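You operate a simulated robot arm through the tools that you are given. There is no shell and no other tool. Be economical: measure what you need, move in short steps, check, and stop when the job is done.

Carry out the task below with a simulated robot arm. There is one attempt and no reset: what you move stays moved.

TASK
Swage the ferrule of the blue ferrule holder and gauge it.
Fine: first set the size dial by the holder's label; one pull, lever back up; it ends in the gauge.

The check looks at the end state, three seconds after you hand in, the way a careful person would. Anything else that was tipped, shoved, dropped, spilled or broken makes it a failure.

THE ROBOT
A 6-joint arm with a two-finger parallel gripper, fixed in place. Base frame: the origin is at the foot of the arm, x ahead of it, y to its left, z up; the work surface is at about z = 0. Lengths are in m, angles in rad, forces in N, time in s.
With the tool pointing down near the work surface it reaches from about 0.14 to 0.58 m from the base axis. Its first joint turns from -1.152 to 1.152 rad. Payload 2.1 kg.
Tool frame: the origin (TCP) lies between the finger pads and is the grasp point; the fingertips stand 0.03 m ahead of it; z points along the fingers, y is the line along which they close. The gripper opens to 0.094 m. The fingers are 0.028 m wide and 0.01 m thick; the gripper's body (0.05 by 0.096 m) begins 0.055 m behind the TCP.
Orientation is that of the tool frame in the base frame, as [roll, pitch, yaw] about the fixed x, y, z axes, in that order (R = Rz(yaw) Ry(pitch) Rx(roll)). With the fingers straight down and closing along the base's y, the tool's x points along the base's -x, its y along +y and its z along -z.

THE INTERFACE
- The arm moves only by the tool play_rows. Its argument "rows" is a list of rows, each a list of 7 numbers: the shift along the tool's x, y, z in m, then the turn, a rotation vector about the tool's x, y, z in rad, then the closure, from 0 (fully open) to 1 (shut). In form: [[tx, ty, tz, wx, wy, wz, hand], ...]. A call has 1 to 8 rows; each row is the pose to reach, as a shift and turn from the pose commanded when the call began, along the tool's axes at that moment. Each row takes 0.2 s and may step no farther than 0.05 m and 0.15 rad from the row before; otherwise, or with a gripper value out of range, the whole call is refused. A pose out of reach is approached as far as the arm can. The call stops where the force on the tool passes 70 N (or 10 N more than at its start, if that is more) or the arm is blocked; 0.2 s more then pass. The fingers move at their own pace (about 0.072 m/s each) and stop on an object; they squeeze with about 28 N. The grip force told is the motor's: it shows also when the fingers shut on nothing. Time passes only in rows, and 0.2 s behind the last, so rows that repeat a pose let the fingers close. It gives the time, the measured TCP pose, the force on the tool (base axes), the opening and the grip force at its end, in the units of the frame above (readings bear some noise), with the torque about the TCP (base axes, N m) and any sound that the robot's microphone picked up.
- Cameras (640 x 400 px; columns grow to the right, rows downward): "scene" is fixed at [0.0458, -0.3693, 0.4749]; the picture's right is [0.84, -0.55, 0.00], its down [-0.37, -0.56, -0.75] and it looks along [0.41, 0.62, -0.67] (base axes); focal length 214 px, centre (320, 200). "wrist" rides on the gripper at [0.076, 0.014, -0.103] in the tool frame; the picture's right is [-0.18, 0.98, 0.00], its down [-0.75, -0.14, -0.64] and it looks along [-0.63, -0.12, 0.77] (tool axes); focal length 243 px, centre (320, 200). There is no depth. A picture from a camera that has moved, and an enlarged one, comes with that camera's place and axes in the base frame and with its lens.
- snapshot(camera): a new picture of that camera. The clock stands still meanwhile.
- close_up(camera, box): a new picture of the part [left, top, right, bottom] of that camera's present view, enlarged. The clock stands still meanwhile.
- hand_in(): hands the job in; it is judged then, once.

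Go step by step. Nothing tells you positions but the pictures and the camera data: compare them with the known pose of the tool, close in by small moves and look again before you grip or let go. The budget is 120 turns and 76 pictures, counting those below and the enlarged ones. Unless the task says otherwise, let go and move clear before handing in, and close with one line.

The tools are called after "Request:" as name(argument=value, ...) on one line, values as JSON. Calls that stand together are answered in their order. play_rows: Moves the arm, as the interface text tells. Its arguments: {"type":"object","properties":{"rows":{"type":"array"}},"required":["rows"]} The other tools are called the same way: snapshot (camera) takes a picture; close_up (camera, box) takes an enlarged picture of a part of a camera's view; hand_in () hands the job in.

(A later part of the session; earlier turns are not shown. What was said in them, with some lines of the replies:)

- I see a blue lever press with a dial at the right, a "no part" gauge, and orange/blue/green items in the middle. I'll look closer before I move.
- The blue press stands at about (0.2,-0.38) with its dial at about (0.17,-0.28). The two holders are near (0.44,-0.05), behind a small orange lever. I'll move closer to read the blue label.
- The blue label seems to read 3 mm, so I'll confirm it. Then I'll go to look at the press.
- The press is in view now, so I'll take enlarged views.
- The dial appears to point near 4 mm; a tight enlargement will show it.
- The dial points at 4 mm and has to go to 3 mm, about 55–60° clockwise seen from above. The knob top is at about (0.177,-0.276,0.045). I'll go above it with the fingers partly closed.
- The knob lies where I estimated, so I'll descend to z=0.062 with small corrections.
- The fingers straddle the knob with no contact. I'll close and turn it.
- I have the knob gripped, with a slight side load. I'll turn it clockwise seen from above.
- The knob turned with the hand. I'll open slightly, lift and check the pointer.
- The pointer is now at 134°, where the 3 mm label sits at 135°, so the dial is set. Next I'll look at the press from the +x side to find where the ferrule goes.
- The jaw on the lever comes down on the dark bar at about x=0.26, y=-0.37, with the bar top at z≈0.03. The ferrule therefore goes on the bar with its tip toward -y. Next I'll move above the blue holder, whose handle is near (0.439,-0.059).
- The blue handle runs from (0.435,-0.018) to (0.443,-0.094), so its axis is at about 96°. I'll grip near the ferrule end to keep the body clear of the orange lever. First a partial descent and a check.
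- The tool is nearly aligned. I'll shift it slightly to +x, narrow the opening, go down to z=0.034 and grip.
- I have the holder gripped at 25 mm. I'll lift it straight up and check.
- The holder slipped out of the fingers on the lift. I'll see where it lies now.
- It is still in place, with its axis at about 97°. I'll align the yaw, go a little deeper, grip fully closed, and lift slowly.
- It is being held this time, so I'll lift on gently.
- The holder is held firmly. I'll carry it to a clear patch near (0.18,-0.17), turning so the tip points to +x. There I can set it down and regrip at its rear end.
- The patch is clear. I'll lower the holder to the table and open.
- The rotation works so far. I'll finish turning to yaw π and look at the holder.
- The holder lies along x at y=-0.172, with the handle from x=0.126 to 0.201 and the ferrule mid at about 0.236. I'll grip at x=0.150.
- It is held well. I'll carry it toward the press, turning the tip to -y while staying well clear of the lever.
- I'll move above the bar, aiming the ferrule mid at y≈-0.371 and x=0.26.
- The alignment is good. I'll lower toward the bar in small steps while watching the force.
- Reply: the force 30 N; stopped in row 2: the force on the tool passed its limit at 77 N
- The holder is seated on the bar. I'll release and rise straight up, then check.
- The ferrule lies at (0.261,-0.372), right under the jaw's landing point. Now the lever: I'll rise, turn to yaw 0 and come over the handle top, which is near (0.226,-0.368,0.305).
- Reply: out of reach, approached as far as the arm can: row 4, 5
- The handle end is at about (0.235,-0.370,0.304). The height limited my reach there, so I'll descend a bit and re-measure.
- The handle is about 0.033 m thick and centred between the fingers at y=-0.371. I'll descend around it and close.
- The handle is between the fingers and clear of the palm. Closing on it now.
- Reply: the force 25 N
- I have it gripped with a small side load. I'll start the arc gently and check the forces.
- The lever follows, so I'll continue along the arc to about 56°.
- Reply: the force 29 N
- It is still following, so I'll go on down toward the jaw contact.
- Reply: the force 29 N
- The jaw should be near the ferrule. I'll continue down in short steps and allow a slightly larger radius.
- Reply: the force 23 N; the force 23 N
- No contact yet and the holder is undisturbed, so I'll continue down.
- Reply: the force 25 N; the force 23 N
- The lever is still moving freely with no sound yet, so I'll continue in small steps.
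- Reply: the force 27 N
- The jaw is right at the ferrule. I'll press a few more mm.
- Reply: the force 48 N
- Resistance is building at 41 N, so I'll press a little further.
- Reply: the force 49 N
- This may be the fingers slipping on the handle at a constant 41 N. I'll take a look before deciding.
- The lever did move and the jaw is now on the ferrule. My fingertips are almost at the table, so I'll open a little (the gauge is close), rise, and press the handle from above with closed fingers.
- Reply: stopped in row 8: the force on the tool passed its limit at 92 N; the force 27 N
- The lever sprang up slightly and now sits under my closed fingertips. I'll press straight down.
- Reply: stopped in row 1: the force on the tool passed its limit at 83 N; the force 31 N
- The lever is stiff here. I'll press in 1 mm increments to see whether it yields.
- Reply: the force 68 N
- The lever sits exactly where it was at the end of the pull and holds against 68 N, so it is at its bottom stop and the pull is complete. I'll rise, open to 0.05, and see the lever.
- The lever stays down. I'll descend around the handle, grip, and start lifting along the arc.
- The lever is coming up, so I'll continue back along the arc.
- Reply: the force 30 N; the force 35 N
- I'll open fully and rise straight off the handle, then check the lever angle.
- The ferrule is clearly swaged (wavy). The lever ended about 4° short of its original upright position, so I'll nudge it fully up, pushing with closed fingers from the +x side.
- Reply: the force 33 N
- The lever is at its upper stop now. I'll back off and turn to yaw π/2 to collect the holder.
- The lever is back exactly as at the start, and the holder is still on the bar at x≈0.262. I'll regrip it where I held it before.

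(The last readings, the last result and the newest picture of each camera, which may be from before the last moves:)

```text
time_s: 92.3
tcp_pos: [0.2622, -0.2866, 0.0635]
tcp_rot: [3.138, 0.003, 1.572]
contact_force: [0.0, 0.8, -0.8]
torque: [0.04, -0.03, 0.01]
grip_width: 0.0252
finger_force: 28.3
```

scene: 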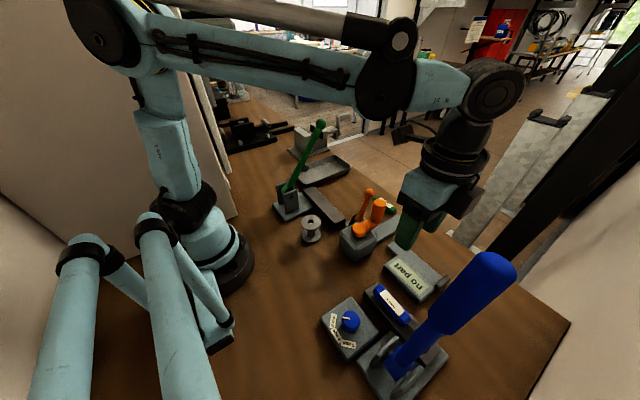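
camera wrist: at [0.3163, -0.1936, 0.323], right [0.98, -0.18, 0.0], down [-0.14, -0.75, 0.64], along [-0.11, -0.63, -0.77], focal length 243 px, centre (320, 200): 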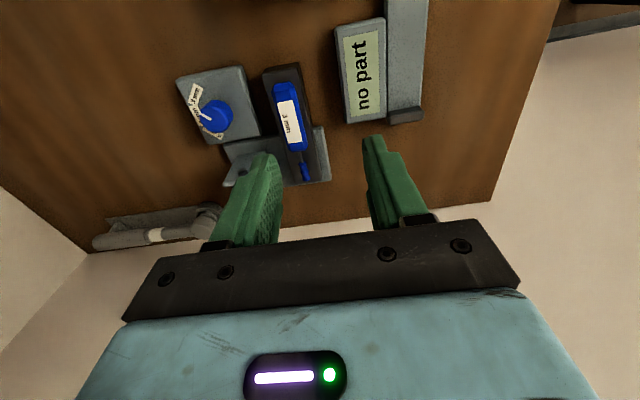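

Gripped. I'll lift gently, then carry it toward the gauge.

Request:
play_rows(rows=[[0, 0, -0.004, 0, 0, 0, 1], [0, 0, -0.01, 0, 0, 0, 1], [0, 0, -0.02, 0, 0, 0, 1], [0, 0, -0.035, 0, 0, 0, 1], [0, 0, -0.055, 0, 0, 0, 1], [0.0, 0, -0.075, 0, 0, 0, 1], [0.01, 0.02, -0.09, 0, 0, 0, 1], [0.025, 0.045, -0.09, 0, 0, 0, 1]])

Request:
play_rows(rows=[[0.012, 0.02, 0, 0, 0, -0.005, 1], [0.024, 0.04, 0, 0, 0, -0.01, 1], [0.036, 0.06, 0, 0, 0, -0.02, 1], [0.048, 0.08, 0, 0, 0, -0.03, 1], [0.06, 0.093, 0, 0, 0, -0.035, 1], [0.06, 0.093, 0.02, 0, 0, -0.035, 1], [0.06, 0.093, 0.04, 0, 0, -0.035, 1], [0.06, 0.093, 0.04, 0, 0, -0.035, 1]])

Request:
snapshot(camera="wrist")

Request:
close_up(camera="scene", box=[360, 200, 480, 310])

```text
time_s: 94.1
tcp_pos: [0.3069, -0.2607, 0.1528]
tcp_rot: [3.139, 0.001, 1.573]
contact_force: [-1.0, -0.4, -1.1]
torque: [0.02, -0.01, 0.03]
grip_width: 0.0251
finger_force: 27.7
```

```text
time_s: 95.9
tcp_pos: [0.3997, -0.2002, 0.1117]
tcp_rot: [3.139, 0.002, 1.606]
contact_force: [0.2, 0.5, -0.5]
torque: [0.02, -0.02, 0.02]
grip_width: 0.0249
finger_force: 28.2
```

```text
8 pictures are left
camera wrist: at [0.4132, -0.1245, 0.2154], right [0.99, -0.15, 0.0], down [-0.11, -0.76, 0.64], along [-0.09, -0.64, -0.77], focal length 243 px, centre (320, 200)
```

wrist: 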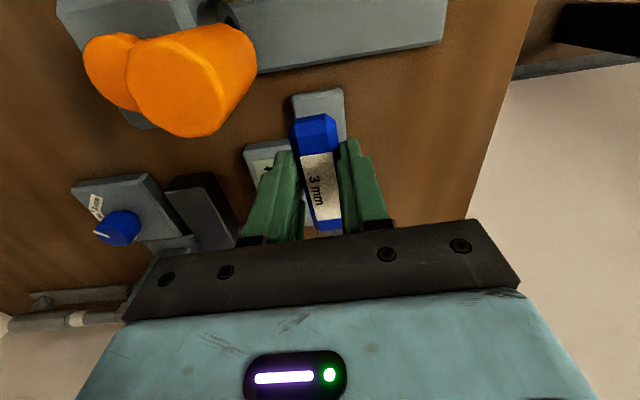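

```text
3.64 times, centred on (420, 255) of scene
camera zoom: at [0.0458, -0.3693, 0.4749], right [0.84, -0.55, 0.0], down [-0.37, -0.56, -0.75], along [0.41, 0.62, -0.67], focal length 780 px, centre (-44, 0)
```

zoom: 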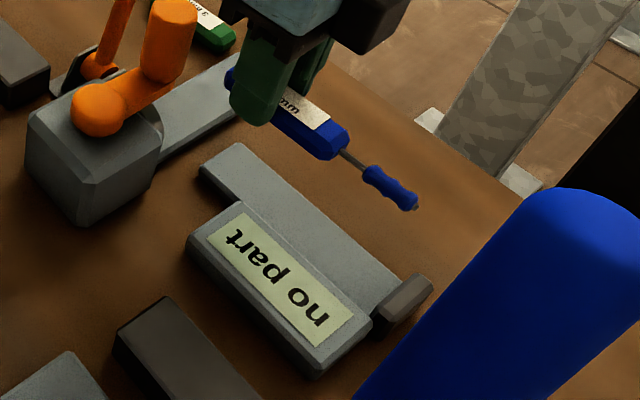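

The strip of the gauge is centred at x≈0.40, from y≈-0.185 to the stop face at about -0.318. The holder fits it exactly with TCP y≈-0.209. I'll straighten and lower.

Request:
play_rows(rows=[[-0.004, -0.001, 0.01, 0, 0, 0.02, 1], [-0.009, -0.001, 0.025, 0, 0, 0.035, 1], [-0.009, -0.001, 0.04, 0, 0, 0.035, 1], [-0.009, -0.001, 0.05, 0, 0, 0.035, 1], [-0.009, -0.001, 0.05, 0, 0, 0.035, 1]])

Request:
close_up(camera="scene", box=[360, 220, 460, 310])

```text
time_s: 97.1
tcp_pos: [0.4004, -0.2084, 0.0609]
tcp_rot: [3.14, 0.002, 1.572]
contact_force: [-0.4, -0.4, -1.4]
torque: [0.0, -0.02, -0.01]
grip_width: 0.0248
finger_force: 27.7
```

```text
4.44 times, centred on (410, 265) of scene
camera zoom: at [0.0458, -0.3693, 0.4749], right [0.84, -0.55, 0.0], down [-0.37, -0.56, -0.75], along [0.41, 0.62, -0.67], focal length 953 px, centre (-80, -89)
```

zoom: 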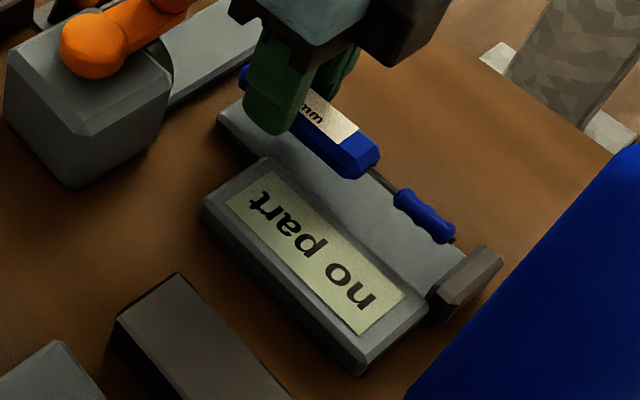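

The tip is still about 8 mm short of the stop. I'll shift 5 mm toward it and 2 mm to -x, then lower in small steps.

Request:
play_rows(rows=[[-0.003, -0.002, 0, 0, 0, 0, 1], [-0.005, -0.002, 0.004, 0, 0, 0, 1], [-0.005, -0.002, 0.007, 0, 0, 0, 1], [-0.005, -0.002, 0.009, 0, 0, 0, 1], [-0.005, -0.002, 0.009, 0, 0, 0, 1]])

Request:
play_rows(rows=[[0, 0, 0.0015, 0, 0, 0, 1], [0, 0, 0.003, 0, 0, 0, 1], [0, 0, 0.003, 0, 0, 0, 1]])

```text
time_s: 98.3
tcp_pos: [0.3977, -0.2136, 0.0541]
tcp_rot: [3.139, 0.002, 1.571]
contact_force: [-0.1, 0.6, -1.3]
torque: [0.01, 0.01, -0.02]
grip_width: 0.0249
finger_force: 27.6
```

```text
time_s: 99.1
tcp_pos: [0.3976, -0.2147, 0.0496]
tcp_rot: [3.141, 0.002, 1.572]
contact_force: [0.4, 0.8, -0.5]
torque: [0.02, 0.0, 0.02]
grip_width: 0.025
finger_force: 27.9
```

Request:
play_rows(rows=[[0, 0, 0.0015, 0, 0, 0, 1], [0, 0, 0.003, 0, 0, 0, 1], [0, 0, 0.003, 0, 0, 0, 1]])

Request:
play_rows(rows=[[0, 0, 0.001, 0, 0, 0, 1], [0, 0, 0.002, 0, 0, 0, 1], [0, 0, 0.002, 0, 0, 0, 1]])

Request:
close_up(camera="scene", box=[380, 230, 460, 310])

```text
time_s: 99.9
tcp_pos: [0.3972, -0.2139, 0.0496]
tcp_rot: [-3.139, 0.001, 1.572]
contact_force: [0.1, 0.8, 17.7]
torque: [-0.12, 0.36, 0.06]
grip_width: 0.0253
finger_force: 28.2
stopped in row 3: the force on the tool passed its limit at 74 N (the readings are from after the stop); the commanded pose is now the measured one
```

```text
time_s: 100.5
tcp_pos: [0.3979, -0.214, 0.0494]
tcp_rot: [-3.138, 0.002, 1.574]
contact_force: [0.6, 0.8, 18.3]
torque: [-0.14, 0.4, -0.01]
grip_width: 0.0253
finger_force: 27.9
stopped in row 3: the force on the tool passed its limit at 76 N (the readings are from after the stop); the commanded pose is now the measured one
```

```text
5.00 times, centred on (420, 270) of scene
camera zoom: at [0.0457, -0.3693, 0.4749], right [0.84, -0.55, 0.0], down [-0.37, -0.56, -0.75], along [0.41, 0.62, -0.67], focal length 1072 px, centre (-180, -150)
```

zoom: 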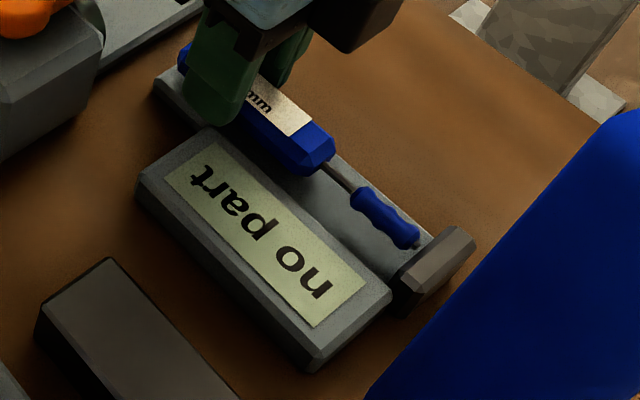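

The holder is seated on the strip with its tip just before the stop. I'll release and look at the display.

Request:
play_rows(rows=[[0, 0, -0.0005, 0, 0, 0, 0.8], [0, 0, -0.0005, 0, 0, 0, 0.62], [0, 0, -0.0005, 0, 0, 0, 0.62], [0, 0, -0.02, 0, 0, 0, 0.62], [0, 0, -0.05, 0, 0, 0, 0.62], [0, 0, -0.08, 0, 0, 0, 0.62], [0.02, 0, -0.11, 0, 0, 0, 0.62], [0.04, 0, -0.13, 0, 0, 0, 0.62]])

Request:
close_up(camera="scene", box=[370, 230, 460, 310])

```text
time_s: 102.3
tcp_pos: [0.3981, -0.1738, 0.1785]
tcp_rot: [-3.141, 0.002, 1.572]
contact_force: [-0.2, 0.7, -0.2]
torque: [-0.01, 0.02, -0.02]
grip_width: 0.0356
finger_force: 0.1
```

```text
5.00 times, centred on (415, 270) of scene
camera zoom: at [0.0457, -0.3693, 0.4749], right [0.84, -0.55, 0.0], down [-0.37, -0.56, -0.75], along [0.41, 0.62, -0.67], focal length 1072 px, centre (-155, -150)
```

zoom: 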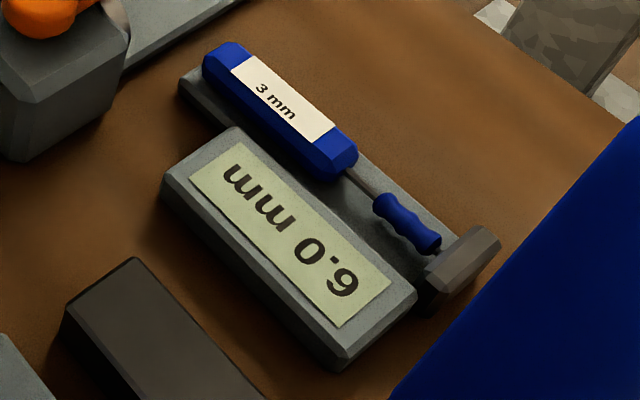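

The gauge now reads 6.0 mm, so it registers the part. One last look over the whole scene.

Request:
play_rows(rows=[[0.02, 0, -0.04, 0, 0, 0, 0.5], [0.04, 0, -0.08, 0, 0, 0, 0.5], [0.04, 0, -0.08, 0, 0, 0, 0.5]])

Request:
snapshot(camera="scene")

Request:
close_up(camera="scene", box=[310, 270, 530, 400])

```text
time_s: 103.1
tcp_pos: [0.3979, -0.1325, 0.258]
tcp_rot: [-3.14, 0.002, 1.574]
contact_force: [-0.5, -0.5, 0.3]
torque: [0.03, 0.01, -0.01]
grip_width: 0.0467
finger_force: 0.2
```

```text
3 pictures are left
```

scene: 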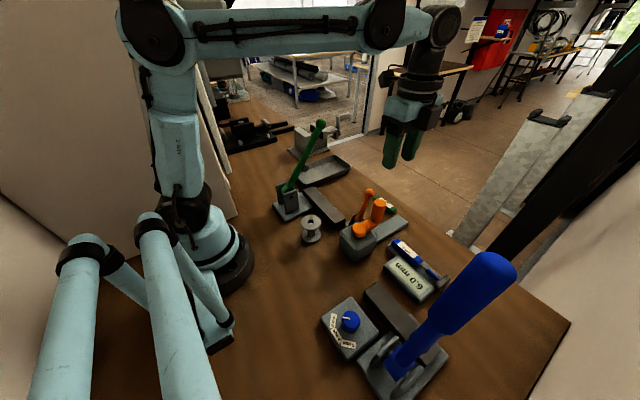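

```text
2.91 times, centred on (420, 335) of scene
camera zoom: at [0.0458, -0.3693, 0.4749], right [0.84, -0.55, 0.0], down [-0.37, -0.56, -0.75], along [0.41, 0.62, -0.67], focal length 624 px, centre (29, -193)
```

zoom: 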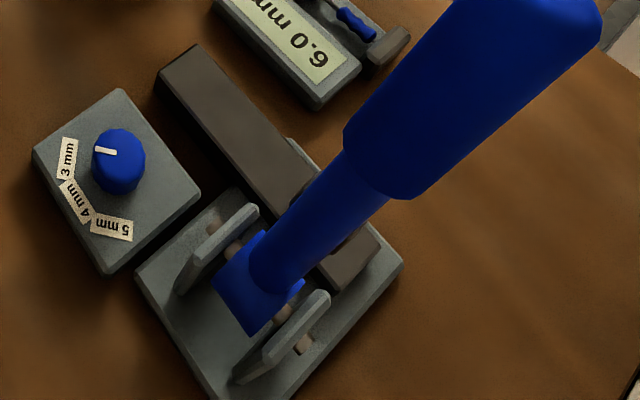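

The dial is on 3 mm, the lever is up and the swaged holder rests in the gauge, which reads 6.0 mm. Nothing else was disturbed and the arm is clear, so I'm handing in.

Request:
hand_in()

```text
The job is handed in.
```

The blue holder's ferrule is swaged and the holder is lying in the gauge, which reads 6.0 mm. I set the dial to 3 mm to match the label. The ferrule got one pull, during which I let go of the handle briefly at the bottom to check it was on the stop, and the lever is back up.
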